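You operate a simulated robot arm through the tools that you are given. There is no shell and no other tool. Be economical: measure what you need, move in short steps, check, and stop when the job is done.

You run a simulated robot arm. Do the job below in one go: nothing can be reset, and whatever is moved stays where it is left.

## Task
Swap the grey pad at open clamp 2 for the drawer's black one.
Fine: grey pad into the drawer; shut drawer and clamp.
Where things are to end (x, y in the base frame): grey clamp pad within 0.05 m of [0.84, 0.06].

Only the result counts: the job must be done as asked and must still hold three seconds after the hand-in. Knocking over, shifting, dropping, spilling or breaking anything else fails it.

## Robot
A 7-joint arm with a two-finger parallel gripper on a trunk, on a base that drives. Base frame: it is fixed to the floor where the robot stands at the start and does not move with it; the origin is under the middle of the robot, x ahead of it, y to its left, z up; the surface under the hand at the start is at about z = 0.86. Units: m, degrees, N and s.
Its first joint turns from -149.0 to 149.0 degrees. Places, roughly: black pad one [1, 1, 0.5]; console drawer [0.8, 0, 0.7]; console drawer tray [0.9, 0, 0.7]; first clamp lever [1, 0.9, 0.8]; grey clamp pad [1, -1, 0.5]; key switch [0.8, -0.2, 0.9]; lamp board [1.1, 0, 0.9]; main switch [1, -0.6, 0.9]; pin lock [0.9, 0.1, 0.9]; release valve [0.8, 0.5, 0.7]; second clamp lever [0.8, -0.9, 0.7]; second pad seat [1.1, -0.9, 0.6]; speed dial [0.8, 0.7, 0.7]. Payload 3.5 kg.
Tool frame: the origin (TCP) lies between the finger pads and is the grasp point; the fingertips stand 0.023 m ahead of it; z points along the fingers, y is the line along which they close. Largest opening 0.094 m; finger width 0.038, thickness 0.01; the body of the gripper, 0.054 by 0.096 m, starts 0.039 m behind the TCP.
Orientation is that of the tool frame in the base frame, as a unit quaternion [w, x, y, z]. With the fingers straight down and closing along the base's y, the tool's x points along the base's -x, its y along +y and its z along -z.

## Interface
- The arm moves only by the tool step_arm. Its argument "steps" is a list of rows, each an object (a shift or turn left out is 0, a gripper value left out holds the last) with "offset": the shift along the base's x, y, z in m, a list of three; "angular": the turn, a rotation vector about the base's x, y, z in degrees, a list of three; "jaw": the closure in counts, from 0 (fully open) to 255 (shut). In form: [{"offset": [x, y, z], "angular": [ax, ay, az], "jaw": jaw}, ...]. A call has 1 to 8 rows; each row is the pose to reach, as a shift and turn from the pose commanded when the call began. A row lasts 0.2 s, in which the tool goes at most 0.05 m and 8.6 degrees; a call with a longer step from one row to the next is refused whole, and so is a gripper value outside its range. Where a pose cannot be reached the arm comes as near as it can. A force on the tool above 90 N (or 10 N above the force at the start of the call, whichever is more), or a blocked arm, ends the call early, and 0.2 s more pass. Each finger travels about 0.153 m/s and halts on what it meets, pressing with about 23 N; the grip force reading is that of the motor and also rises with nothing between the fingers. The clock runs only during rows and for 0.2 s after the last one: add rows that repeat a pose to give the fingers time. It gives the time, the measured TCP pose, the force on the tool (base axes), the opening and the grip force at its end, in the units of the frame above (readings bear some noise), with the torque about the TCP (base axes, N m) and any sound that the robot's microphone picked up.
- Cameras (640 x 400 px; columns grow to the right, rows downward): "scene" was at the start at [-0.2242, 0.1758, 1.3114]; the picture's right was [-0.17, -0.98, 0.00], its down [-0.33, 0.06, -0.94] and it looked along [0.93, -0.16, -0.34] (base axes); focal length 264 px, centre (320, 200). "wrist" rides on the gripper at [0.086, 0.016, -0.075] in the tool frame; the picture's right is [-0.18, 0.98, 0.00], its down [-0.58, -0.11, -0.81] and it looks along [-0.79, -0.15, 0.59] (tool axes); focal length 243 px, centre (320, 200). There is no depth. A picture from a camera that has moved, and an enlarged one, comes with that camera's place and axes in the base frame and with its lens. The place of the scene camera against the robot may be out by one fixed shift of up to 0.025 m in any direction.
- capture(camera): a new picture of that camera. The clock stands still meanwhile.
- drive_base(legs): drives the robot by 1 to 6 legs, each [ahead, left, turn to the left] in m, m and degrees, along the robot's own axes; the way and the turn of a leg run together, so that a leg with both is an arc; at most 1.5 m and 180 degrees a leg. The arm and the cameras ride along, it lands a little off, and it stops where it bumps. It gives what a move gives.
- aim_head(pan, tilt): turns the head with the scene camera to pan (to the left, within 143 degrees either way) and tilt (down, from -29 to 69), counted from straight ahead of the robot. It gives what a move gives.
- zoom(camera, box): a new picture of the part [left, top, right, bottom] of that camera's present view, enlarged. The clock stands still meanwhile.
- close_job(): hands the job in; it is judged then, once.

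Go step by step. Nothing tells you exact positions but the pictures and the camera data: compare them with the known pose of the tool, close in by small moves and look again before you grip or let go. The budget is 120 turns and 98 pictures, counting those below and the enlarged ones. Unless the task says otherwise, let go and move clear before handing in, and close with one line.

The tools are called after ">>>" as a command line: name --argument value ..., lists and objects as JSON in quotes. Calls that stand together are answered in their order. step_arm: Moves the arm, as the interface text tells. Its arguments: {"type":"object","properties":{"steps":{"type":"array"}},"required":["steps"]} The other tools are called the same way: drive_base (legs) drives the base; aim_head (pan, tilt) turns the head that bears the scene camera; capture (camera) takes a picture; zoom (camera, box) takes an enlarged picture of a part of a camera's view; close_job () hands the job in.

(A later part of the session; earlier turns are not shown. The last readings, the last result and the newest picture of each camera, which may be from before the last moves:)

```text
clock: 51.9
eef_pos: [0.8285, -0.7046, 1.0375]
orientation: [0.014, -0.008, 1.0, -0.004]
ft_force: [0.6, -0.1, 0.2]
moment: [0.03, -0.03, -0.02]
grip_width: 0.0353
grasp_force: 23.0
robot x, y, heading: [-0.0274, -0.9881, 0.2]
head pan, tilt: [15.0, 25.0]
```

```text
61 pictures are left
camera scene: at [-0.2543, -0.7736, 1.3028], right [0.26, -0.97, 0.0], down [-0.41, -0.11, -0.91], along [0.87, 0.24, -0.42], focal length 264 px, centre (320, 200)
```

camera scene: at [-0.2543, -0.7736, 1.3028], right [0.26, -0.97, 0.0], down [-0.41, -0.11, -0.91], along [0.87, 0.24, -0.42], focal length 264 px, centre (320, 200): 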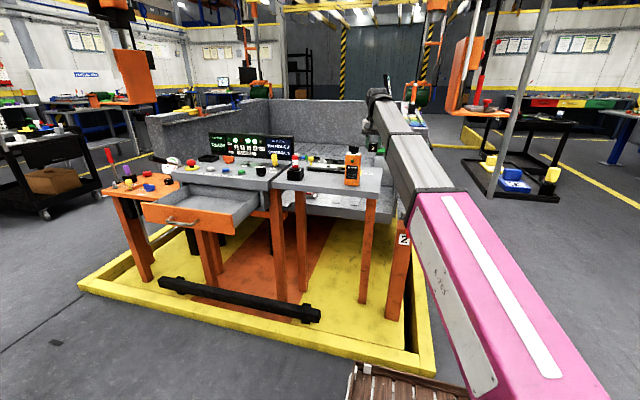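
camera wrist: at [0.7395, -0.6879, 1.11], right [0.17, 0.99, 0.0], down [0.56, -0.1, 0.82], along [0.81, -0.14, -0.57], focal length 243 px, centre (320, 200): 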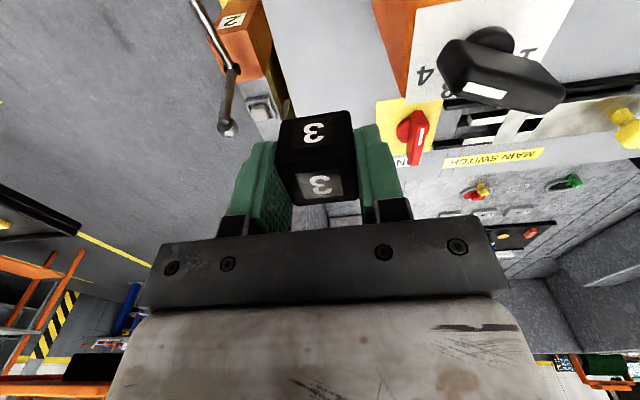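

The orange remote stands just left of here. I'll turn the tool 90° (camera to the outside) so the body stays clear of it, then view.

>>> step_arm --steps '[{"angular": [0, 0, 8.5]}, {"angular": [0, 0, 17]}, {"angular": [0, 0, 25.5]}, {"angular": [0, 0, 34]}, {"angular": [0, 0, 42.5]}, {"angular": [0, 0, 51]}]'

>>> step_arm --steps '[{"angular": [0, 0, 8.5]}, {"angular": [0, 0, 17]}, {"angular": [0, 0, 25.5]}, {"angular": [0, 0, 34]}, {"angular": [0, 0, 39]}, {"angular": [0, 0, 39]}]'

>>> capture --camera "wrist"

```text
clock: 53.3
eef_pos: [0.8278, -0.7055, 1.0363]
orientation: [0.014, -0.439, 0.898, 0.004]
ft_force: [-0.5, -0.6, -0.1]
moment: [0.04, -0.02, -0.03]
grip_width: 0.0353
grasp_force: 23.4
robot x, y, heading: [-0.0283, -0.9892, 0.1]
head pan, tilt: [15.0, 25.0]
```

```text
clock: 54.7
eef_pos: [0.8281, -0.7042, 1.0357]
orientation: [-0.012, 0.713, -0.701, -0.007]
ft_force: [-0.1, 0.5, -0.4]
moment: [-0.02, 0.01, -0.02]
grip_width: 0.0354
grasp_force: 22.9
robot x, y, heading: [-0.0255, -0.9902, 0.1]
head pan, tilt: [15.0, 25.0]
```

```text
60 pictures are left
camera wrist: at [0.8124, -0.792, 1.1094], right [-0.99, 0.17, 0.0], down [0.09, 0.56, 0.82], along [0.14, 0.81, -0.57], focal length 243 px, centre (320, 200)
```

wrist: 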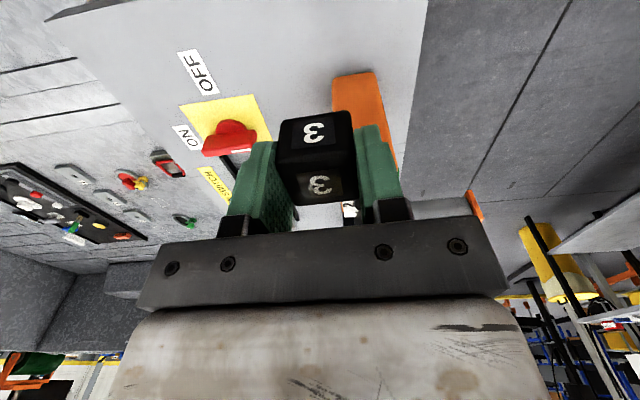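

Free spot at about (0.88,-0.712) on the wing. Move over it and lower carefully.

>>> step_arm --steps '[{"offset": [0.03, -0.004, -0.03]}, {"offset": [0.052, -0.008, -0.06]}, {"offset": [0.052, -0.008, -0.09]}, {"offset": [0.052, -0.008, -0.115]}, {"offset": [0.052, -0.008, -0.125]}, {"offset": [0.052, -0.008, -0.13]}, {"offset": [0.052, -0.008, -0.13]}]'

>>> capture --camera "wrist"

>>> zoom --camera "scene" --box '[260, 120, 480, 260]'

```text
clock: 56.3
eef_pos: [0.8794, -0.7134, 0.9058]
orientation: [-0.012, 0.712, -0.702, -0.007]
ft_force: [1.0, -0.4, -0.5]
moment: [0.03, -0.01, 0.0]
grip_width: 0.0355
grasp_force: 22.7
robot x, y, heading: [-0.0315, -0.9912, -0.0]
head pan, tilt: [15.0, 25.0]
```

```text
59 pictures are left
camera wrist: at [0.864, -0.8009, 0.9801], right [-0.99, 0.17, 0.0], down [0.09, 0.56, 0.82], along [0.14, 0.81, -0.57], focal length 243 px, centre (320, 200)
```

wrist: 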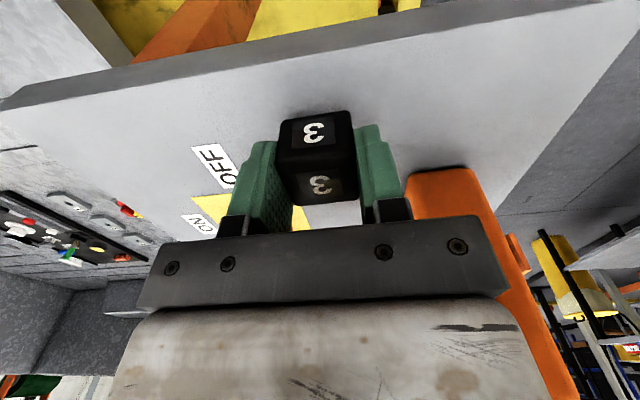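

```text
2.86 times, centred on (370, 190) of scene
camera zoom: at [-0.2543, -0.7736, 1.3028], right [0.26, -0.97, 0.0], down [-0.41, -0.11, -0.91], along [0.87, 0.24, -0.42], focal length 756 px, centre (177, 229)
```

zoom: 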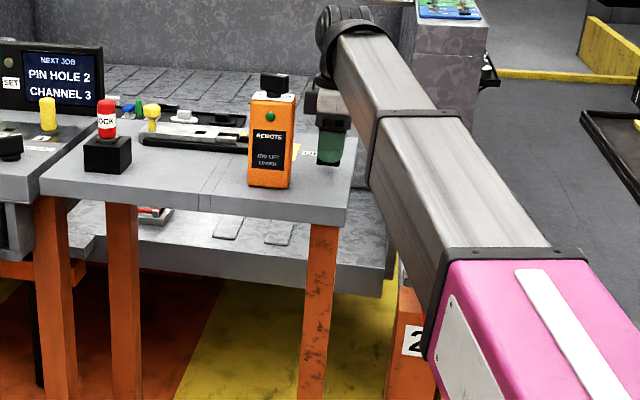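

Good placement, 2 cm from the edge. Lower to contact.

>>> step_arm --steps '[{"offset": [0, 0.006, -0.005]}, {"offset": [0, 0.006, -0.01]}, {"offset": [0, 0.006, -0.013]}, {"offset": [0, 0.006, -0.016]}]'

```text
clock: 57.3
eef_pos: [0.8805, -0.7055, 0.8926]
orientation: [-0.012, 0.713, -0.701, -0.007]
ft_force: [0.0, -0.3, 14.3]
moment: [-0.26, 0.19, -0.03]
grip_width: 0.0352
grasp_force: 23.2
robot x, y, heading: [-0.024, -0.991, 0.4]
head pan, tilt: [15.0, 25.0]
```

Contact at z≈0.892. Release and rise straight up.

>>> step_arm --steps '[{"jaw": 100, "offset": [0, 0, 0.002]}, {"jaw": 100, "offset": [0, 0, 0.002]}, {"offset": [0, 0, 0.04], "jaw": 100}, {"offset": [0, 0, 0.085], "jaw": 100}, {"offset": [0, 0, 0.13], "jaw": 100}, {"offset": [0, 0, 0.13], "jaw": 0}]'

>>> capture --camera "wrist"

```text
clock: 58.7
eef_pos: [0.8798, -0.7071, 1.0212]
orientation: [-0.01, 0.713, -0.701, -0.007]
ft_force: [-0.5, -0.3, -0.2]
moment: [0.02, -0.01, 0.0]
grip_width: 0.0938
grasp_force: 0.1
robot x, y, heading: [-0.028, -0.9906, 0.3]
head pan, tilt: [15.0, 25.0]
```

```text
57 pictures are left
camera wrist: at [0.865, -0.7933, 1.094], right [-0.99, 0.17, 0.0], down [0.1, 0.56, 0.82], along [0.14, 0.81, -0.57], focal length 243 px, centre (320, 200)
```

wrist: 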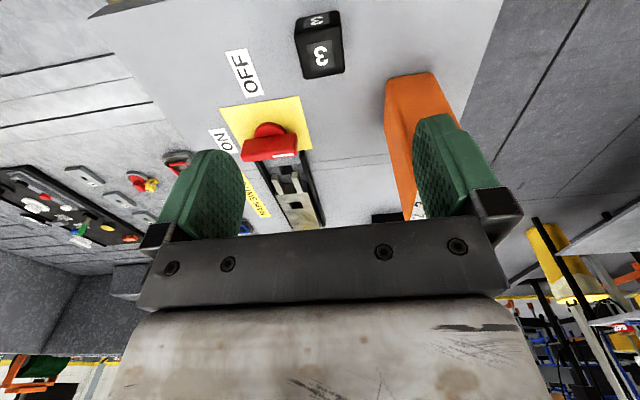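

Black pad parked at (0.88,-0.707). Now move the hand over clamp 2 and drive forward a little.

>>> step_arm --steps '[{"offset": [0, -0.045, 0]}, {"offset": [-0.01, -0.09, 0]}, {"offset": [-0.02, -0.135, 0]}, {"offset": [-0.02, -0.18, 0]}, {"offset": [-0.02, -0.2, 0]}]'

>>> drive_base --legs '[[0.15, 0, 0]]'

>>> capture --camera "wrist"

>>> capture --camera "scene"

```text
clock: 59.9
eef_pos: [0.859, -0.9076, 1.0198]
orientation: [-0.012, 0.713, -0.701, -0.007]
ft_force: [-0.3, -0.1, -0.6]
moment: [-0.02, 0.01, 0.0]
grip_width: 0.0938
grasp_force: 0.0
robot x, y, heading: [-0.0274, -0.9873, 0.2]
head pan, tilt: [15.0, 25.0]
```

```text
clock: 61.3
eef_pos: [1.0111, -0.9044, 1.0198]
orientation: [-0.012, 0.713, -0.701, -0.007]
ft_force: [0.4, -0.1, -0.9]
moment: [-0.03, 0.03, -0.01]
grip_width: 0.0939
grasp_force: 0.0
robot x, y, heading: [0.1274, -0.9913, 0.5]
head pan, tilt: [15.0, 25.0]
```

```text
56 pictures are left
camera wrist: at [0.9948, -0.9917, 1.0919], right [-0.99, 0.17, 0.0], down [0.09, 0.56, 0.82], along [0.14, 0.81, -0.57], focal length 243 px, centre (320, 200)
```

wrist: 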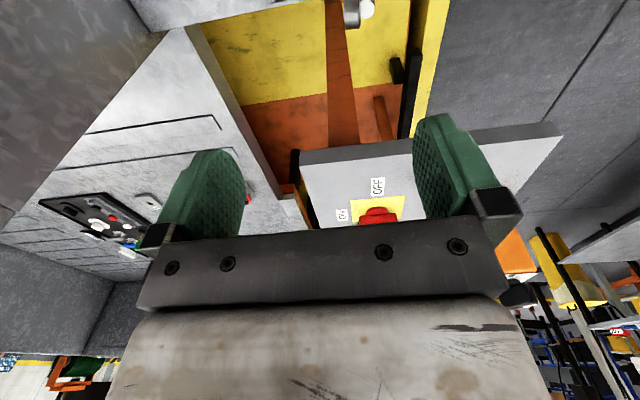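

```text
55 pictures are left
camera scene: at [-0.1034, -0.7736, 1.3028], right [0.26, -0.96, 0.0], down [-0.41, -0.11, -0.91], along [0.87, 0.24, -0.42], focal length 264 px, centre (320, 200)
```

scene: 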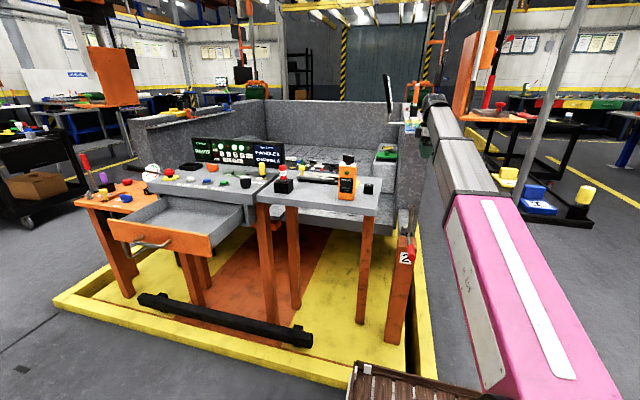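

Move the hand outward (-y) to see the seat.

>>> step_arm --steps '[{"offset": [0, -0.045, 0]}, {"offset": [0, -0.09, -0.03]}, {"offset": [0, -0.13, -0.06]}, {"offset": [0, -0.15, -0.08]}, {"offset": [0, -0.15, -0.08]}]'

>>> zoom --camera "wrist" --box '[200, 0, 480, 175]'

```text
refused: row 2 steps farther than a row can; nothing moved
```

```text
2.29 times, centred on (340, 88) of wrist
camera zoom: at [0.9948, -0.9917, 1.0919], right [-0.99, 0.17, 0.0], down [0.09, 0.56, 0.82], along [0.14, 0.81, -0.57], focal length 555 px, centre (274, 457)
```

zoom: 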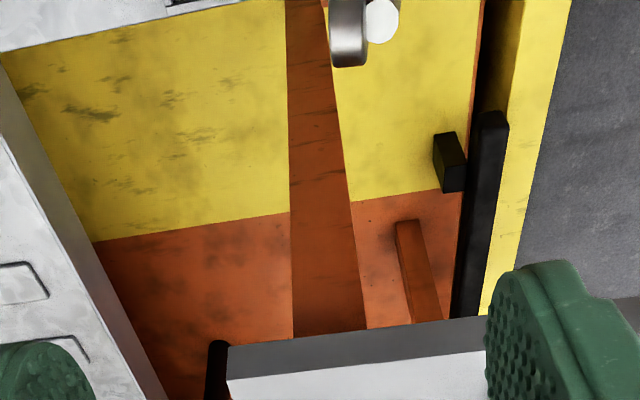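

Retry with smaller steps.

>>> step_arm --steps '[{"offset": [0, -0.04, -0.01]}, {"offset": [0, -0.08, -0.03]}, {"offset": [0, -0.115, -0.06]}, {"offset": [0, -0.15, -0.08]}, {"offset": [0, -0.15, -0.08]}]'

>>> capture --camera "wrist"

>>> zoom --camera "wrist" --box '[200, 0, 480, 175]'

```text
clock: 62.5
eef_pos: [1.01, -1.0575, 0.9374]
orientation: [-0.01, 0.714, -0.701, -0.007]
ft_force: [0.3, -0.3, 0.0]
moment: [-0.01, -0.02, 0.03]
grip_width: 0.094
grasp_force: 0.2
robot x, y, heading: [0.1283, -0.9908, 0.2]
head pan, tilt: [15.0, 25.0]
```

```text
53 pictures are left
camera wrist: at [0.9936, -1.1441, 1.0107], right [-0.99, 0.17, 0.0], down [0.09, 0.56, 0.82], along [0.14, 0.81, -0.57], focal length 243 px, centre (320, 200)
```

wrist: 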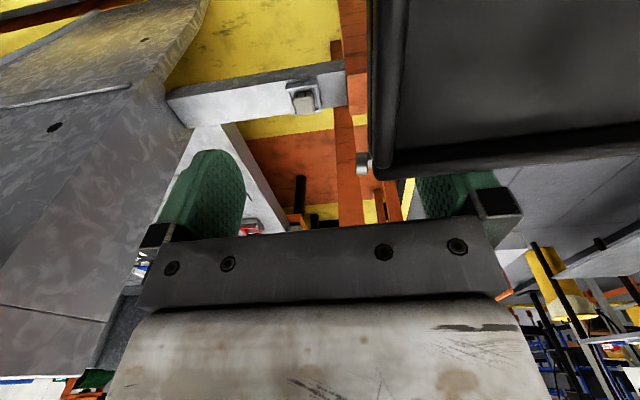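

```text
2.29 times, centred on (340, 88) of wrist
camera zoom: at [0.9936, -1.1441, 1.0107], right [-0.99, 0.17, 0.0], down [0.09, 0.56, 0.82], along [0.14, 0.81, -0.57], focal length 555 px, centre (274, 457)
```

zoom: 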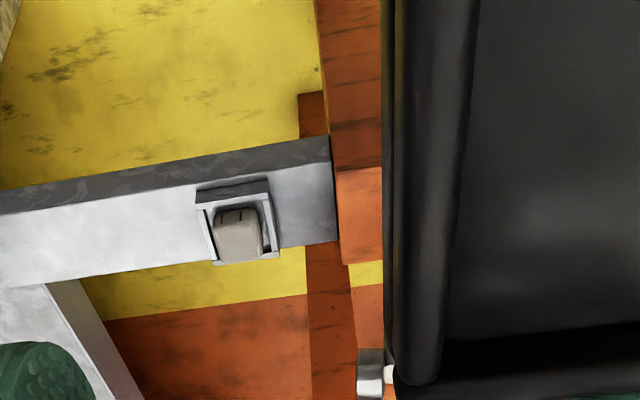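

A dark object is close to the wrist camera on the robot side. Check with the scene camera.

>>> zoom --camera "scene" --box '[340, 60, 600, 300]'

>>> aim_head --pan -25 --tilt 25

>>> capture --camera "scene"

```text
1.67 times, centred on (470, 180) of scene
camera zoom: at [-0.1034, -0.7735, 1.3028], right [0.26, -0.96, 0.0], down [-0.41, -0.11, -0.91], along [0.87, 0.24, -0.42], focal length 441 px, centre (70, 233)
```

zoom: 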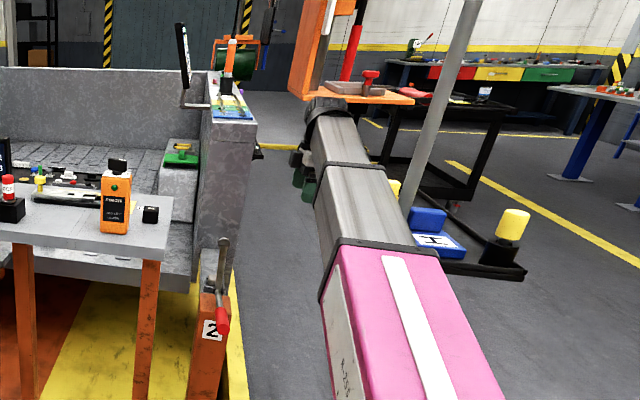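

```text
clock: 63.5
eef_pos: [1.0086, -1.0558, 0.9379]
orientation: [-0.012, 0.713, -0.701, -0.006]
ft_force: [-1.1, 0.2, 0.0]
moment: [0.01, -0.01, -0.05]
grip_width: 0.094
grasp_force: 0.1
robot x, y, heading: [0.1268, -0.9911, 0.3]
head pan, tilt: [-25.0, 25.0]
```

```text
50 pictures are left
camera scene: at [-0.1085, -0.8363, 1.3028], right [-0.42, -0.91, 0.0], down [-0.38, 0.18, -0.91], along [0.82, -0.38, -0.42], focal length 264 px, centre (320, 200)
```

scene: 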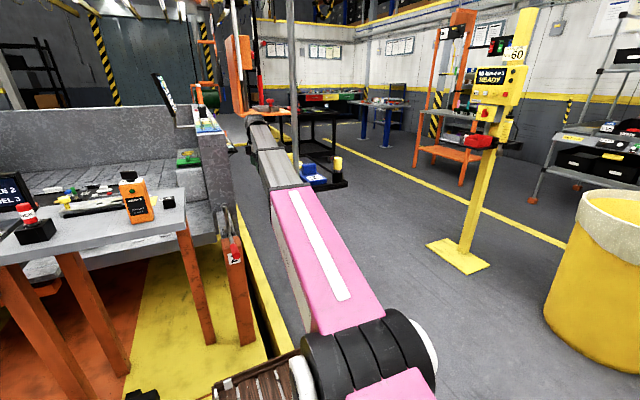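

That dark thing is a hanging tray (edge about y≈-1.1, z≈0.95) – I must stay away from it. I'll move the hand back toward +y, shift the base left, then view the seat from above.

>>> step_arm --steps '[{"offset": [0, 0.04, 0.01]}, {"offset": [0, 0.08, 0.02]}, {"offset": [0.01, 0.125, 0.02]}, {"offset": [0.01, 0.125, 0.02]}]'

>>> drive_base --legs '[[0.02, 0.08, 0]]'

>>> step_arm --steps '[{"offset": [0.01, -0.04, -0.01]}, {"offset": [0.015, -0.075, -0.04]}, {"offset": [0.015, -0.085, -0.08]}, {"offset": [0.015, -0.085, -0.11]}, {"offset": [0.015, -0.085, -0.11]}]'

>>> capture --camera "wrist"

>>> zoom --camera "wrist" --box '[200, 0, 440, 150]'

```text
clock: 64.5
eef_pos: [1.0216, -0.931, 0.9584]
orientation: [-0.011, 0.713, -0.701, -0.007]
ft_force: [0.7, -0.1, 1.1]
moment: [0.0, -0.01, -0.03]
grip_width: 0.0943
grasp_force: 0.1
robot x, y, heading: [0.1276, -0.9878, 0.3]
head pan, tilt: [-25.0, 25.0]
```

```text
clock: 65.6
eef_pos: [1.0414, -0.8512, 0.9568]
orientation: [-0.012, 0.713, -0.701, -0.007]
ft_force: [0.4, -0.1, 0.4]
moment: [0.0, -0.02, -0.02]
grip_width: 0.094
grasp_force: 0.1
robot x, y, heading: [0.1453, -0.9066, 0.3]
head pan, tilt: [-25.0, 25.0]
```

```text
clock: 66.8
eef_pos: [1.0565, -0.9361, 0.8474]
orientation: [-0.012, 0.713, -0.701, -0.007]
ft_force: [0.3, 0.2, -0.1]
moment: [-0.02, -0.01, 0.04]
grip_width: 0.0941
grasp_force: 0.0
robot x, y, heading: [0.1453, -0.9088, 0.4]
head pan, tilt: [-25.0, 25.0]
```

```text
49 pictures are left
camera wrist: at [1.0408, -1.0235, 0.9199], right [-0.99, 0.17, 0.0], down [0.09, 0.56, 0.82], along [0.14, 0.81, -0.57], focal length 243 px, centre (320, 200)
```

wrist: 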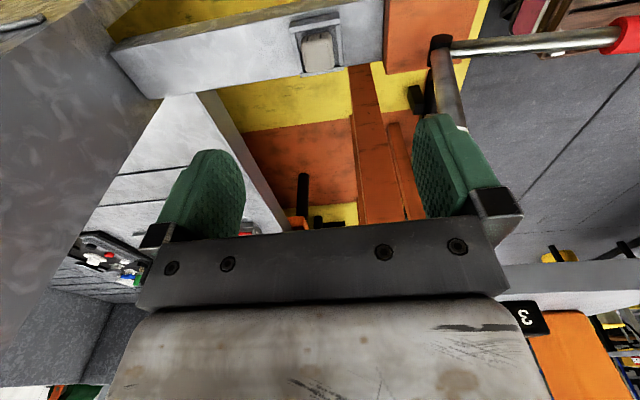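

```text
2.67 times, centred on (320, 75) of wrist
camera zoom: at [1.0408, -1.0235, 0.9199], right [-0.99, 0.17, 0.0], down [0.09, 0.56, 0.82], along [0.14, 0.81, -0.57], focal length 647 px, centre (320, 533)
```

zoom: 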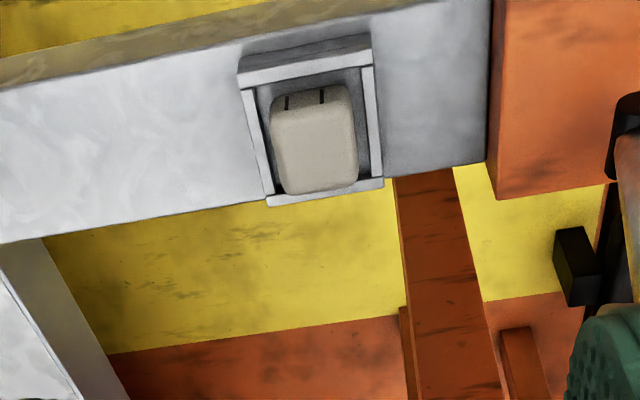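

Pad top center ≈(1.067,-0.889,0.617) in a low four-walled seat, pad protruding about 1 cm. Move above it with a moderately open jaw.

>>> step_arm --steps '[{"offset": [0.01, 0.03, -0.02], "jaw": 85}, {"offset": [0.01, 0.047, -0.05]}, {"offset": [0.01, 0.047, -0.09]}, {"offset": [0.01, 0.047, -0.13]}, {"offset": [0.01, 0.047, -0.16]}, {"offset": [0.01, 0.047, -0.16]}]'

>>> zoom --camera "wrist" --box '[160, 20, 480, 220]'

>>> zoom --camera "scene" --box '[160, 120, 360, 270]'

```text
clock: 68.2
eef_pos: [1.0652, -0.8888, 0.6898]
orientation: [-0.012, 0.713, -0.701, -0.007]
ft_force: [-0.5, -0.6, -0.4]
moment: [0.01, -0.02, -0.02]
grip_width: 0.0626
grasp_force: 0.0
robot x, y, heading: [0.1423, -0.9103, 0.2]
head pan, tilt: [-25.0, 25.0]
```

```text
2.00 times, centred on (320, 120) of wrist
camera zoom: at [1.0489, -0.9755, 0.762], right [-0.99, 0.17, 0.0], down [0.09, 0.56, 0.82], along [0.14, 0.81, -0.57], focal length 485 px, centre (320, 360)
```

zoom: 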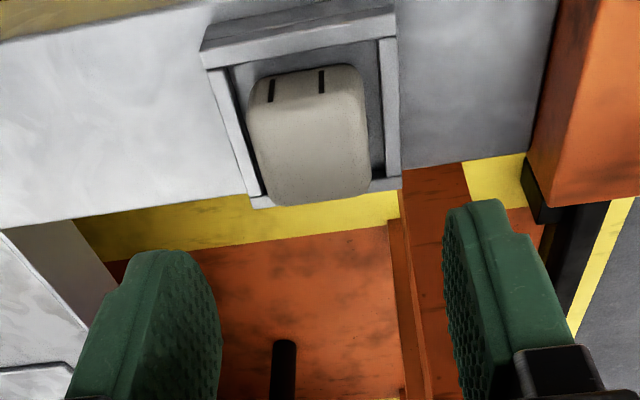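

```text
2.67 times, centred on (260, 195) of scene
camera zoom: at [-0.0888, -0.756, 1.3028], right [-0.42, -0.91, 0.0], down [-0.38, 0.18, -0.91], along [0.82, -0.38, -0.42], focal length 706 px, centre (480, 213)
```

zoom: 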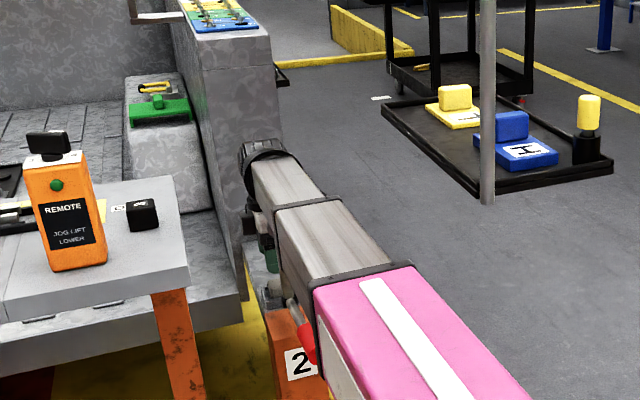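

Aligned. Lower to grip depth in small steps, watching force.

>>> step_arm --steps '[{"offset": [0.001, 0.001, -0.025]}, {"offset": [0.001, 0.001, -0.045]}, {"offset": [0.001, 0.001, -0.055]}, {"offset": [0.001, 0.001, -0.062]}, {"offset": [0.001, 0.001, -0.066]}, {"offset": [0.001, 0.001, -0.066]}]'

>>> zoom --camera "wrist" --box '[160, 20, 480, 220]'

```text
clock: 69.8
eef_pos: [1.0765, -0.8888, 0.6492]
orientation: [-0.021, 0.713, -0.701, 0.002]
ft_force: [-0.2, 0.1, -0.1]
moment: [-0.05, -0.03, -0.02]
grip_width: 0.0627
grasp_force: 0.1
robot x, y, heading: [0.1464, -0.9095, 0.4]
head pan, tilt: [-25.0, 25.0]
stopped in row 6: the arm was blocked; the commanded pose is now the measured one
```

```text
2.00 times, centred on (320, 120) of wrist
camera zoom: at [1.0581, -0.9759, 0.722], right [-0.99, 0.17, -0.03], down [0.07, 0.56, 0.83], along [0.15, 0.81, -0.56], focal length 485 px, centre (320, 360)
```

zoom: 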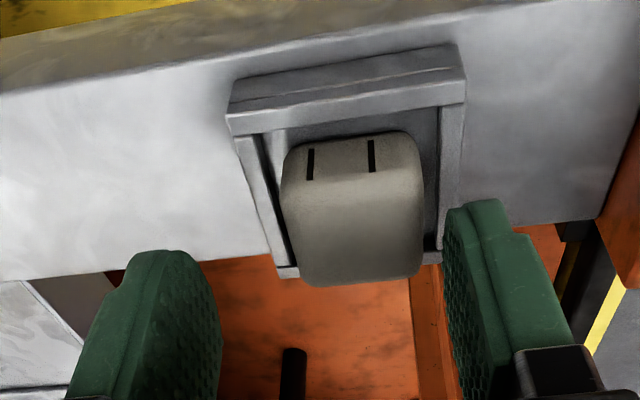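

Blocked with no tool force: some arm link touches something, perhaps the clamp handle. Look.

>>> aim_head --pan 0 --tilt 25

>>> zoom --camera "scene" --box '[260, 100, 500, 300]'

```text
clock: 70.7
eef_pos: [1.0752, -0.8894, 0.6502]
orientation: [-0.021, 0.713, -0.7, 0.002]
ft_force: [0.8, 0.2, 0.0]
moment: [-0.02, 0.01, -0.01]
grip_width: 0.0628
grasp_force: 0.1
robot x, y, heading: [0.1471, -0.9045, 0.3]
head pan, tilt: [0.0, 25.0]
```

```text
2.00 times, centred on (380, 200) of scene
camera zoom: at [-0.0819, -0.7173, 1.3024], right [0.0, -1.0, 0.0], down [-0.42, 0.0, -0.91], along [0.91, 0.0, -0.42], focal length 529 px, centre (200, 200)
```

zoom: 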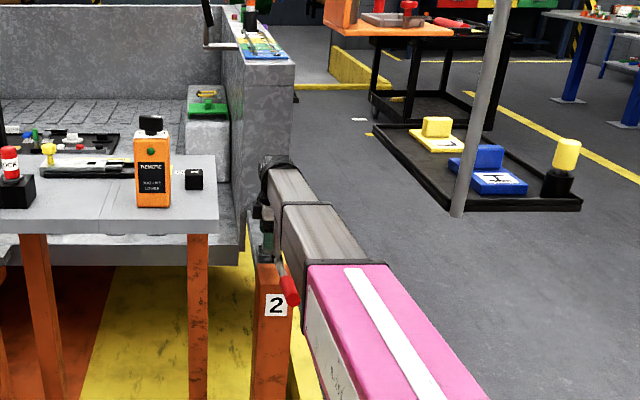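

The forearm is most likely sitting on the raised clamp arm. I'll lift, tilt the tool sideways (wrist toward −y) so the forearm passes beside the clamp arm, with the base slightly further right.

>>> step_arm --steps '[{"offset": [-0.005, 0, 0.03]}, {"offset": [-0.01, 0, 0.07]}, {"offset": [-0.01, 0, 0.11]}, {"offset": [-0.01, 0, 0.15]}, {"offset": [-0.01, 0, 0.15]}]'

>>> zoom --camera "wrist" --box '[160, 0, 640, 220]'

>>> zoom --camera "scene" --box '[260, 100, 500, 300]'

```text
clock: 71.9
eef_pos: [1.0651, -0.8889, 0.7954]
orientation: [-0.02, 0.713, -0.701, 0.001]
ft_force: [-0.3, 0.0, 0.0]
moment: [-0.03, 0.02, 0.02]
grip_width: 0.0629
grasp_force: 0.1
robot x, y, heading: [0.1457, -0.9107, 0.3]
head pan, tilt: [0.0, 25.0]
```

```text
1.33 times, centred on (400, 110) of wrist
camera zoom: at [1.0485, -0.9766, 0.8678], right [-0.99, 0.17, -0.02], down [0.08, 0.56, 0.82], along [0.15, 0.81, -0.56], focal length 324 px, centre (213, 320)
```

zoom: 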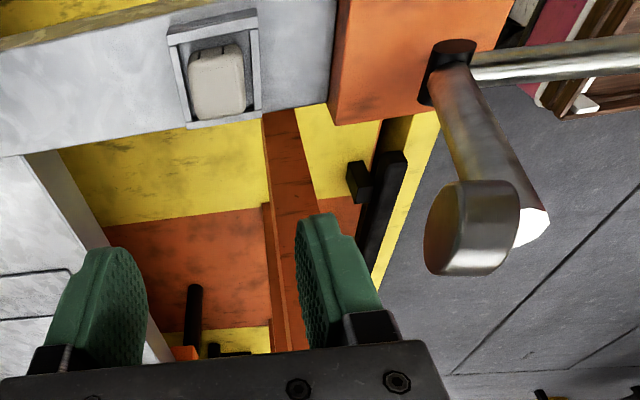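

```text
2.00 times, centred on (380, 200) of scene
camera zoom: at [-0.0799, -0.7171, 1.3028], right [0.0, -1.0, 0.0], down [-0.42, 0.0, -0.91], along [0.91, 0.0, -0.42], focal length 529 px, centre (200, 200)
```

zoom: 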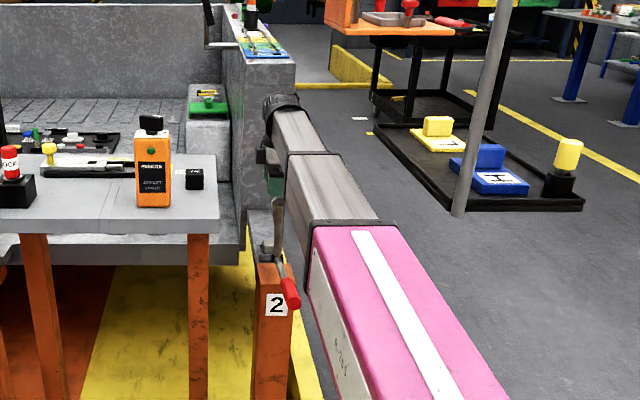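

Lever is undisturbed (tip at ≈(0.975,-0.888,0.78)). Shift base 4 cm right and tilt the tool 28° about x.

>>> drive_base --legs '[[0, -0.04, 0]]'

>>> step_arm --steps '[{"offset": [0, 0.01, 0], "angular": [7, 0, 0]}, {"offset": [0, 0.02, 0], "angular": [14, 0, 0]}, {"offset": [0, 0.03, 0], "angular": [21, 0, 0]}, {"offset": [0, 0.04, 0], "angular": [28, 0, 0]}, {"offset": [0, 0.04, 0], "angular": [28, 0, 0]}]'

>>> capture --camera "wrist"

>>> capture --camera "scene"

```text
clock: 72.8
eef_pos: [1.0675, -0.9287, 0.7956]
orientation: [-0.02, 0.713, -0.701, 0.0]
ft_force: [0.0, 0.2, 0.2]
moment: [-0.01, -0.01, 0.0]
grip_width: 0.0627
grasp_force: 0.1
robot x, y, heading: [0.1454, -0.9472, 0.5]
head pan, tilt: [0.0, 25.0]
```

```text
clock: 74.0
eef_pos: [1.0664, -0.891, 0.7946]
orientation: [-0.193, 0.686, -0.681, -0.169]
ft_force: [0.2, -0.6, -0.4]
moment: [0.01, -0.02, 0.02]
grip_width: 0.0627
grasp_force: 0.0
robot x, y, heading: [0.1487, -0.9477, 0.5]
head pan, tilt: [0.0, 25.0]
```

```text
41 pictures are left
camera wrist: at [1.0488, -1.0006, 0.8173], right [-0.99, 0.16, 0.06], down [0.08, 0.11, 0.99], along [0.15, 0.98, -0.12], focal length 243 px, centre (320, 200)
```

wrist: 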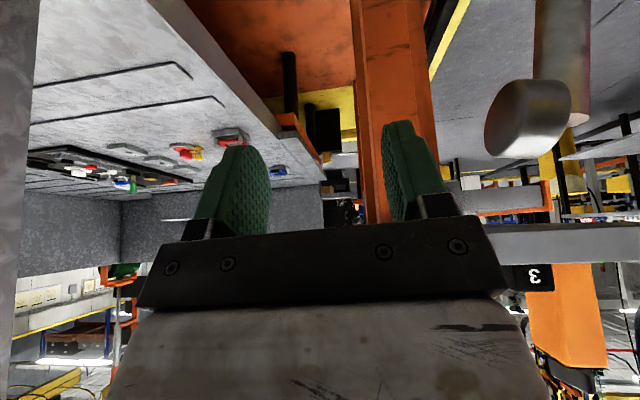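

```text
40 pictures are left
camera scene: at [-0.0797, -0.7574, 1.3028], right [0.0, -1.0, 0.0], down [-0.42, 0.0, -0.91], along [0.91, 0.0, -0.42], focal length 264 px, centre (320, 200)
```

scene: 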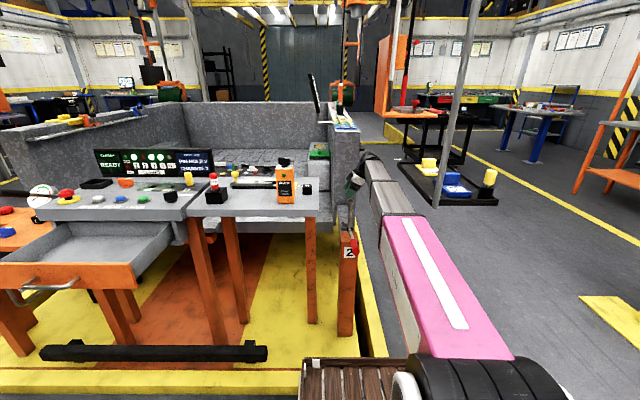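

Forearm now passes right of the lever. Descend at the tilt toward the pad.

>>> step_arm --steps '[{"offset": [0, -0.004, -0.04]}, {"offset": [0, -0.007, -0.08]}, {"offset": [0, -0.007, -0.115]}, {"offset": [0, -0.007, -0.135]}, {"offset": [0, -0.007, -0.145]}, {"offset": [0, -0.007, -0.145]}]'

>>> capture --camera "wrist"

```text
clock: 75.4
eef_pos: [1.0669, -0.8968, 0.6493]
orientation: [-0.192, 0.687, -0.68, -0.169]
ft_force: [0.4, 0.3, 0.1]
moment: [-0.02, -0.01, -0.03]
grip_width: 0.0628
grasp_force: 0.0
robot x, y, heading: [0.1428, -0.9504, 0.3]
head pan, tilt: [0.0, 25.0]
```

```text
39 pictures are left
camera wrist: at [1.0492, -1.0077, 0.6724], right [-0.99, 0.16, 0.06], down [0.07, 0.11, 0.99], along [0.15, 0.98, -0.12], focal length 243 px, centre (320, 200)
```

wrist: 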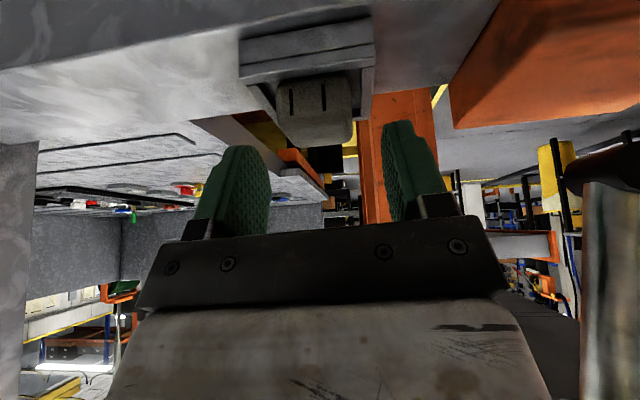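

Clear view now: pad stands ~12 mm above the rim. I'll center slightly and lower a further 9 mm.

>>> step_arm --steps '[{"offset": [0.001, 0.006, -0.004]}, {"offset": [0.001, 0.006, -0.009]}, {"offset": [0.001, 0.006, -0.009]}]'

>>> zoom --camera "wrist" --box '[180, 40, 480, 240]'

```text
clock: 76.2
eef_pos: [1.0676, -0.8907, 0.6406]
orientation: [-0.193, 0.687, -0.68, -0.169]
ft_force: [0.7, -0.2, 0.2]
moment: [0.0, 0.0, -0.01]
grip_width: 0.0625
grasp_force: 0.0
robot x, y, heading: [0.1465, -0.9523, 0.4]
head pan, tilt: [0.0, 25.0]
```

```text
2.00 times, centred on (330, 140) of wrist
camera zoom: at [1.0503, -1.0015, 0.6632], right [-0.99, 0.16, 0.06], down [0.07, 0.11, 0.99], along [0.15, 0.98, -0.12], focal length 485 px, centre (300, 320)
```

zoom: 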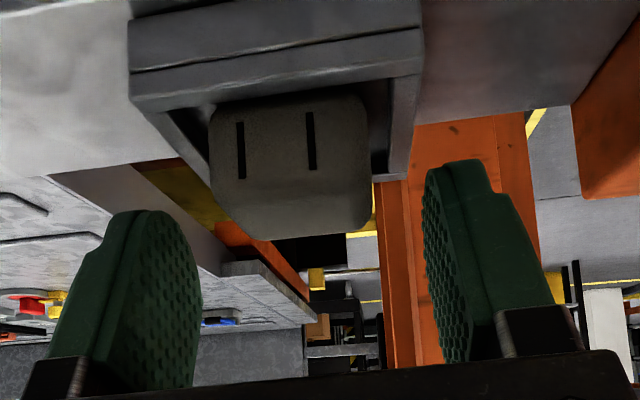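

Fingers bracket the pad's protruding top. Lower 3 mm and close.

>>> step_arm --steps '[{"offset": [-0.001, 0, -0.003]}, {"offset": [-0.001, 0, -0.003], "jaw": 255}, {"offset": [-0.001, 0, -0.003], "jaw": 255}, {"offset": [-0.001, 0, -0.003], "jaw": 255}]'

>>> zoom --camera "wrist" --box '[180, 40, 480, 240]'

```text
clock: 77.2
eef_pos: [1.066, -0.8909, 0.6377]
orientation: [-0.192, 0.686, -0.681, -0.169]
ft_force: [0.3, 0.5, 0.1]
moment: [0.01, 0.03, 0.0]
grip_width: 0.0351
grasp_force: 23.5
robot x, y, heading: [0.1498, -0.9506, 0.4]
head pan, tilt: [0.0, 25.0]
```

```text
2.00 times, centred on (330, 140) of wrist
camera zoom: at [1.0491, -1.002, 0.6609], right [-0.99, 0.16, 0.06], down [0.08, 0.11, 0.99], along [0.15, 0.98, -0.12], focal length 485 px, centre (300, 320)
```

zoom: 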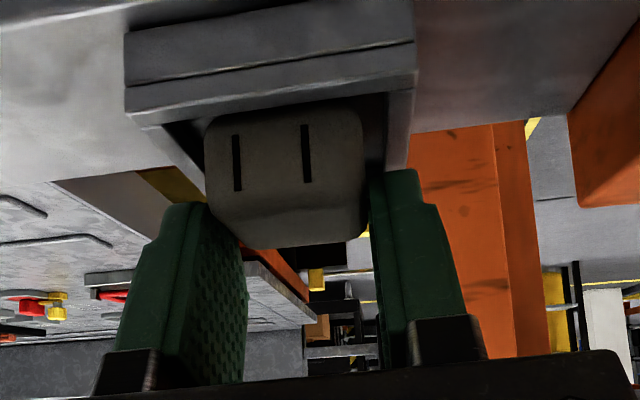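

Gripped at 35 mm. Lift slowly.

>>> step_arm --steps '[{"offset": [0, 0, 0.01]}, {"offset": [0, 0, 0.02]}, {"offset": [0, 0, 0.04]}, {"offset": [0, 0, 0.07]}, {"offset": [0, 0, 0.11]}, {"offset": [0, 0, 0.15]}, {"offset": [0, 0, 0.19]}, {"offset": [0, 0, 0.22]}]'

>>> capture --camera "wrist"

```text
clock: 79.0
eef_pos: [1.0649, -0.8934, 0.8598]
orientation: [-0.192, 0.687, -0.68, -0.169]
ft_force: [0.2, -0.2, -0.6]
moment: [-0.02, 0.03, 0.0]
grip_width: 0.0354
grasp_force: 23.0
robot x, y, heading: [0.1454, -0.9505, 0.4]
head pan, tilt: [0.0, 25.0]
```

```text
36 pictures are left
camera wrist: at [1.0477, -1.0034, 0.8825], right [-0.99, 0.16, 0.06], down [0.08, 0.11, 0.99], along [0.15, 0.98, -0.12], focal length 243 px, centre (320, 200)
```

wrist: 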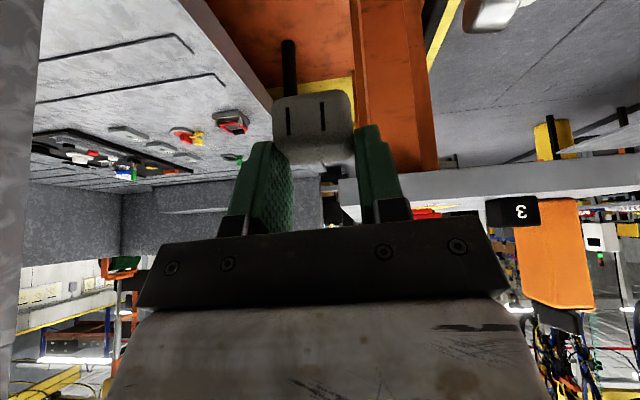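

Grey pad out. Raise and carry it, still tilted, to the wing table at about (0.97,-0.71).

>>> step_arm --steps '[{"offset": [0, 0, 0.045]}, {"offset": [0, 0, 0.09]}, {"offset": [-0.01, 0.02, 0.13]}, {"offset": [-0.03, 0.06, 0.13]}, {"offset": [-0.05, 0.1, 0.13]}, {"offset": [-0.075, 0.14, 0.13]}, {"offset": [-0.095, 0.183, 0.13]}, {"offset": [-0.095, 0.183, 0.13]}]'

>>> step_arm --steps '[{"offset": [0, 0, -0.03]}, {"offset": [0, 0, -0.05]}, {"offset": [0, 0, -0.06]}, {"offset": [0, 0, -0.06]}]'

>>> capture --camera "wrist"

>>> zoom --camera "scene" --box '[200, 120, 440, 270]'

```text
clock: 80.8
eef_pos: [0.9693, -0.7063, 0.989]
orientation: [-0.192, 0.687, -0.68, -0.17]
ft_force: [0.3, 0.7, -0.2]
moment: [0.01, 0.01, -0.01]
grip_width: 0.0352
grasp_force: 22.7
robot x, y, heading: [0.146, -0.9495, 0.3]
head pan, tilt: [0.0, 25.0]
```

```text
clock: 81.8
eef_pos: [0.9706, -0.708, 0.9279]
orientation: [-0.192, 0.687, -0.68, -0.169]
ft_force: [-0.2, -0.7, -0.2]
moment: [0.02, 0.02, -0.02]
grip_width: 0.0352
grasp_force: 23.2
robot x, y, heading: [0.1447, -0.9484, 0.2]
head pan, tilt: [0.0, 25.0]
```

```text
35 pictures are left
camera wrist: at [0.9529, -0.8179, 0.9506], right [-0.99, 0.16, 0.06], down [0.08, 0.11, 0.99], along [0.15, 0.98, -0.12], focal length 243 px, centre (320, 200)
```

wrist: 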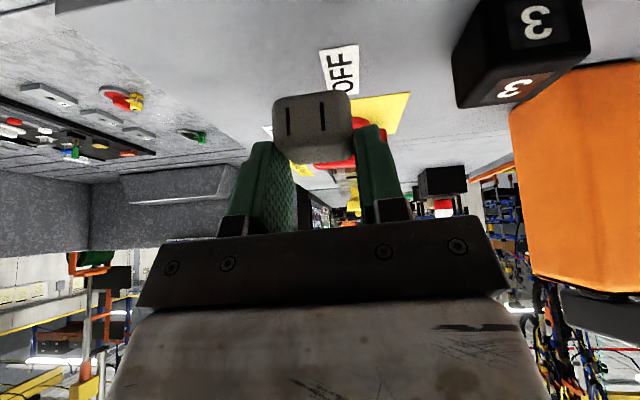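

```text
2.67 times, centred on (320, 195) of scene
camera zoom: at [-0.0797, -0.7574, 1.3028], right [0.0, -1.0, 0.0], down [-0.42, 0.0, -0.91], along [0.91, 0.0, -0.42], focal length 706 px, centre (320, 213)
```

zoom: 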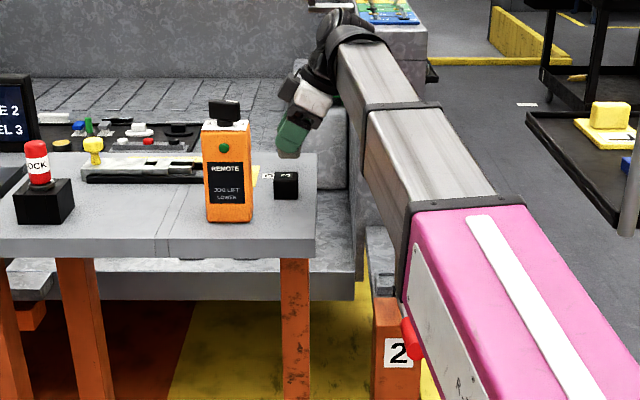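

Clear of neighbours. Lower to contact.

>>> step_arm --steps '[{"offset": [0, 0, -0.005]}, {"offset": [0, 0, -0.01]}, {"offset": [0, 0, -0.014]}, {"offset": [0, 0, -0.017]}]'

```text
clock: 82.8
eef_pos: [0.971, -0.7082, 0.9106]
orientation: [-0.193, 0.687, -0.68, -0.17]
ft_force: [-0.7, 0.3, 0.1]
moment: [0.01, 0.01, 0.02]
grip_width: 0.0352
grasp_force: 23.0
robot x, y, heading: [0.1404, -0.9485, 0.5]
head pan, tilt: [0.0, 25.0]
```

>>> step_arm --steps '[{"offset": [0, 0, -0.003]}, {"offset": [0, 0, -0.006]}]'

>>> zoom --camera "wrist" --box '[200, 0, 480, 175]'

```text
clock: 83.4
eef_pos: [0.9711, -0.7084, 0.9055]
orientation: [-0.193, 0.686, -0.681, -0.169]
ft_force: [-0.4, -0.6, -0.5]
moment: [0.04, -0.01, -0.01]
grip_width: 0.0353
grasp_force: 23.1
robot x, y, heading: [0.1455, -0.9467, 0.2]
head pan, tilt: [0.0, 25.0]
```

```text
2.29 times, centred on (340, 88) of wrist
camera zoom: at [0.9536, -0.8178, 0.9276], right [-0.99, 0.16, 0.06], down [0.08, 0.11, 0.99], along [0.15, 0.98, -0.12], focal length 555 px, centre (274, 457)
```

zoom: 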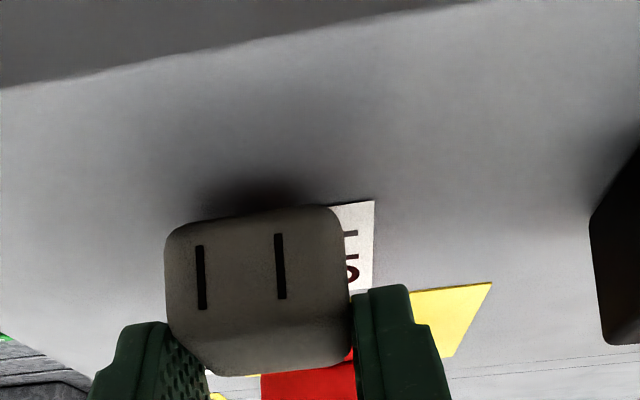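

Nearly touching (shadow close). Continue down by a few mm.

>>> step_arm --steps '[{"offset": [0, 0, -0.002]}, {"offset": [0, 0, -0.004]}]'

>>> step_arm --steps '[{"offset": [0, 0, -0.002]}, {"offset": [0, 0, -0.003]}]'

```text
clock: 84.0
eef_pos: [0.9713, -0.7076, 0.901]
orientation: [-0.192, 0.687, -0.68, -0.169]
ft_force: [-0.5, -0.2, 0.2]
moment: [0.01, 0.01, 0.01]
grip_width: 0.0353
grasp_force: 23.3
robot x, y, heading: [0.1441, -0.9506, 0.4]
head pan, tilt: [0.0, 25.0]
```

```text
clock: 84.6
eef_pos: [0.971, -0.7077, 0.8982]
orientation: [-0.193, 0.687, -0.68, -0.169]
ft_force: [0.8, -2.4, 12.6]
moment: [-0.16, 0.25, 0.02]
grip_width: 0.0352
grasp_force: 22.9
robot x, y, heading: [0.1448, -0.9477, 0.3]
head pan, tilt: [0.0, 25.0]
```

Contact. Release the grey pad and rise.

>>> step_arm --steps '[{"jaw": 105, "offset": [0, 0, 0.001]}, {"jaw": 105, "offset": [0, 0, 0.001]}, {"offset": [0, 0, 0.03]}, {"offset": [0, 0, 0.07]}, {"offset": [-0.02, 0, 0.11]}, {"offset": [-0.05, 0, 0.12]}, {"offset": [-0.09, 0, 0.12]}, {"offset": [-0.09, 0, 0.12], "jaw": 95}]'

>>> capture --camera "wrist"

>>> zoom --camera "scene" --box '[200, 120, 440, 270]'

```text
clock: 86.4
eef_pos: [0.8818, -0.7069, 1.0204]
orientation: [-0.192, 0.687, -0.68, -0.169]
ft_force: [0.5, 0.3, 0.6]
moment: [0.01, -0.01, -0.01]
grip_width: 0.0587
grasp_force: 0.0
robot x, y, heading: [0.1466, -0.9499, 0.1]
head pan, tilt: [0.0, 25.0]
```

```text
32 pictures are left
camera wrist: at [0.8644, -0.8181, 1.0427], right [-0.99, 0.16, 0.06], down [0.08, 0.11, 0.99], along [0.15, 0.98, -0.12], focal length 243 px, centre (320, 200)
```

wrist: 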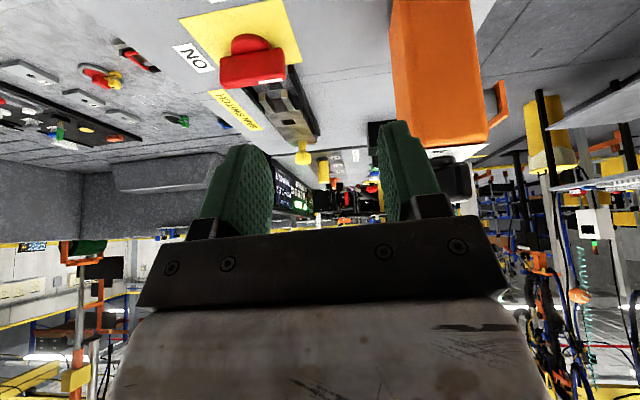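

```text
2.67 times, centred on (320, 195) of scene
camera zoom: at [-0.0797, -0.7574, 1.3028], right [0.0, -1.0, 0.0], down [-0.42, 0.0, -0.91], along [0.91, 0.0, -0.42], focal length 706 px, centre (320, 213)
```

zoom: 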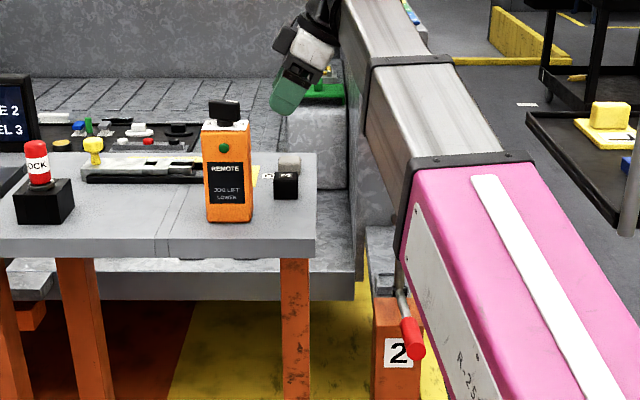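

Grey parked at (0.97,-0.705). Now descend over the black pad with the same tilt.

>>> step_arm --steps '[{"offset": [-0.001, -0.002, -0.04], "jaw": 95}, {"offset": [-0.001, -0.002, -0.075]}, {"offset": [-0.001, -0.002, -0.09]}, {"offset": [-0.001, -0.002, -0.09]}]'

>>> zoom --camera "wrist" --box '[180, 0, 480, 200]'

```text
clock: 87.4
eef_pos: [0.8801, -0.7114, 0.9292]
orientation: [-0.193, 0.686, -0.681, -0.169]
ft_force: [-0.3, 0.4, 0.2]
moment: [0.04, 0.0, 0.03]
grip_width: 0.059
grasp_force: 0.0
robot x, y, heading: [0.1463, -0.9475, 0.4]
head pan, tilt: [0.0, 25.0]
```

```text
2.00 times, centred on (330, 100) of wrist
camera zoom: at [0.8626, -0.8211, 0.9508], right [-0.99, 0.16, 0.06], down [0.07, 0.11, 0.99], along [0.15, 0.98, -0.12], focal length 485 px, centre (300, 400)
```

zoom: 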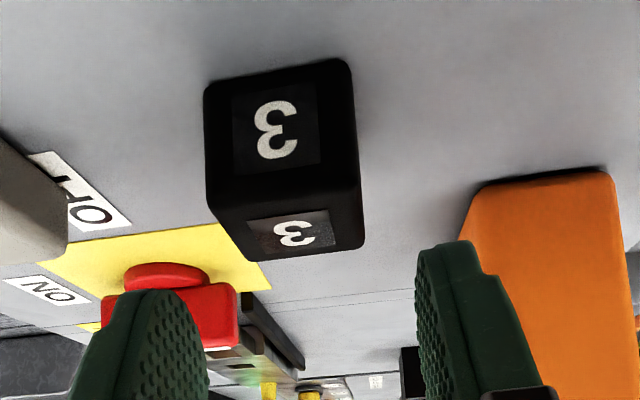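

Aligned. Lower to 0.8985 and grip, then lift.

>>> step_arm --steps '[{"offset": [-0.001, 0.001, -0.015]}, {"offset": [-0.001, 0.001, -0.0305]}, {"offset": [-0.001, 0.001, -0.0305], "jaw": 255}, {"offset": [-0.001, 0.001, -0.0305], "jaw": 255}, {"offset": [-0.001, 0.001, -0.0305], "jaw": 255}]'

>>> zoom --camera "wrist" --box '[180, 0, 480, 200]'

```text
clock: 88.6
eef_pos: [0.8791, -0.7088, 0.8972]
orientation: [-0.193, 0.687, -0.68, -0.169]
ft_force: [0.6, 0.0, 8.0]
moment: [0.01, 0.07, 0.0]
grip_width: 0.0354
grasp_force: 23.1
robot x, y, heading: [0.1463, -0.9483, 0.2]
head pan, tilt: [0.0, 25.0]
```

```text
2.00 times, centred on (330, 100) of wrist
camera zoom: at [0.8616, -0.8193, 0.9198], right [-0.99, 0.16, 0.06], down [0.07, 0.11, 0.99], along [0.15, 0.98, -0.12], focal length 485 px, centre (300, 400)
```

zoom: 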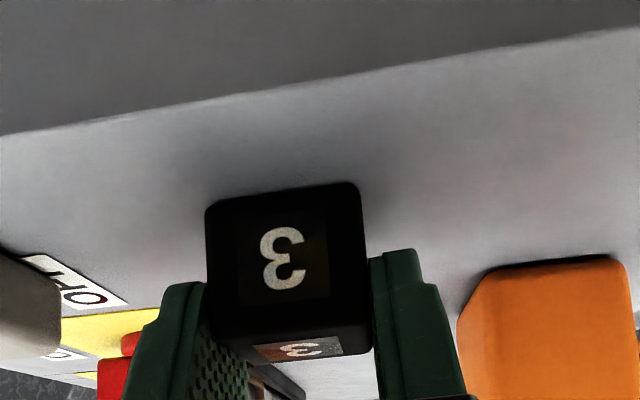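

Black pad gripped. Lift and carry to above the seat.

>>> step_arm --steps '[{"offset": [0, 0, 0.02]}, {"offset": [0, 0, 0.06]}, {"offset": [0, -0.01, 0.1]}, {"offset": [0.02, -0.05, 0.115]}, {"offset": [0.055, -0.085, 0.115]}, {"offset": [0.095, -0.115, 0.115]}, {"offset": [0.135, -0.145, 0.115]}, {"offset": [0.165, -0.165, 0.1]}]'

>>> step_arm --steps '[{"offset": [0.015, -0.012, -0.03]}, {"offset": [0.022, -0.017, -0.07]}, {"offset": [0.022, -0.017, -0.11]}, {"offset": [0.022, -0.017, -0.15]}, {"offset": [0.022, -0.017, -0.19]}, {"offset": [0.022, -0.017, -0.23]}, {"offset": [0.022, -0.017, -0.26]}, {"offset": [0.022, -0.017, -0.325]}]'

```text
clock: 90.4
eef_pos: [1.0454, -0.8741, 0.9957]
orientation: [-0.192, 0.687, -0.68, -0.17]
ft_force: [-0.5, 0.4, 0.0]
moment: [-0.04, 0.01, 0.01]
grip_width: 0.0354
grasp_force: 23.0
robot x, y, heading: [0.1462, -0.9506, 0.3]
head pan, tilt: [0.0, 25.0]
```

```text
refused: row 8 steps farther than a row can; nothing moved
```

>>> step_arm --steps '[{"offset": [0.015, -0.012, -0.03]}, {"offset": [0.0215, -0.017, -0.07]}, {"offset": [0.0215, -0.017, -0.11]}, {"offset": [0.0215, -0.017, -0.155]}, {"offset": [0.0215, -0.017, -0.2]}, {"offset": [0.0215, -0.017, -0.245]}, {"offset": [0.0215, -0.017, -0.285]}, {"offset": [0.0215, -0.017, -0.315]}]'

>>> capture --camera "wrist"

```text
clock: 92.2
eef_pos: [1.0654, -0.8893, 0.683]
orientation: [-0.192, 0.687, -0.68, -0.169]
ft_force: [0.5, -0.4, -1.5]
moment: [0.0, -0.01, 0.02]
grip_width: 0.0353
grasp_force: 23.0
robot x, y, heading: [0.1469, -0.9504, 0.1]
head pan, tilt: [0.0, 25.0]
```

```text
28 pictures are left
camera wrist: at [1.048, -0.9998, 0.706], right [-0.99, 0.16, 0.06], down [0.08, 0.11, 0.99], along [0.15, 0.98, -0.12], focal length 243 px, centre (320, 200)
```

wrist: 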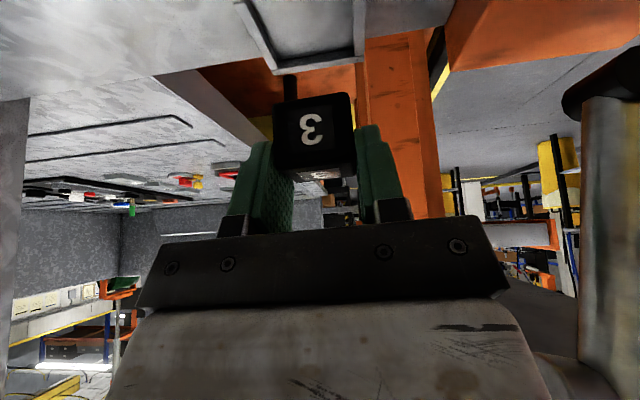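

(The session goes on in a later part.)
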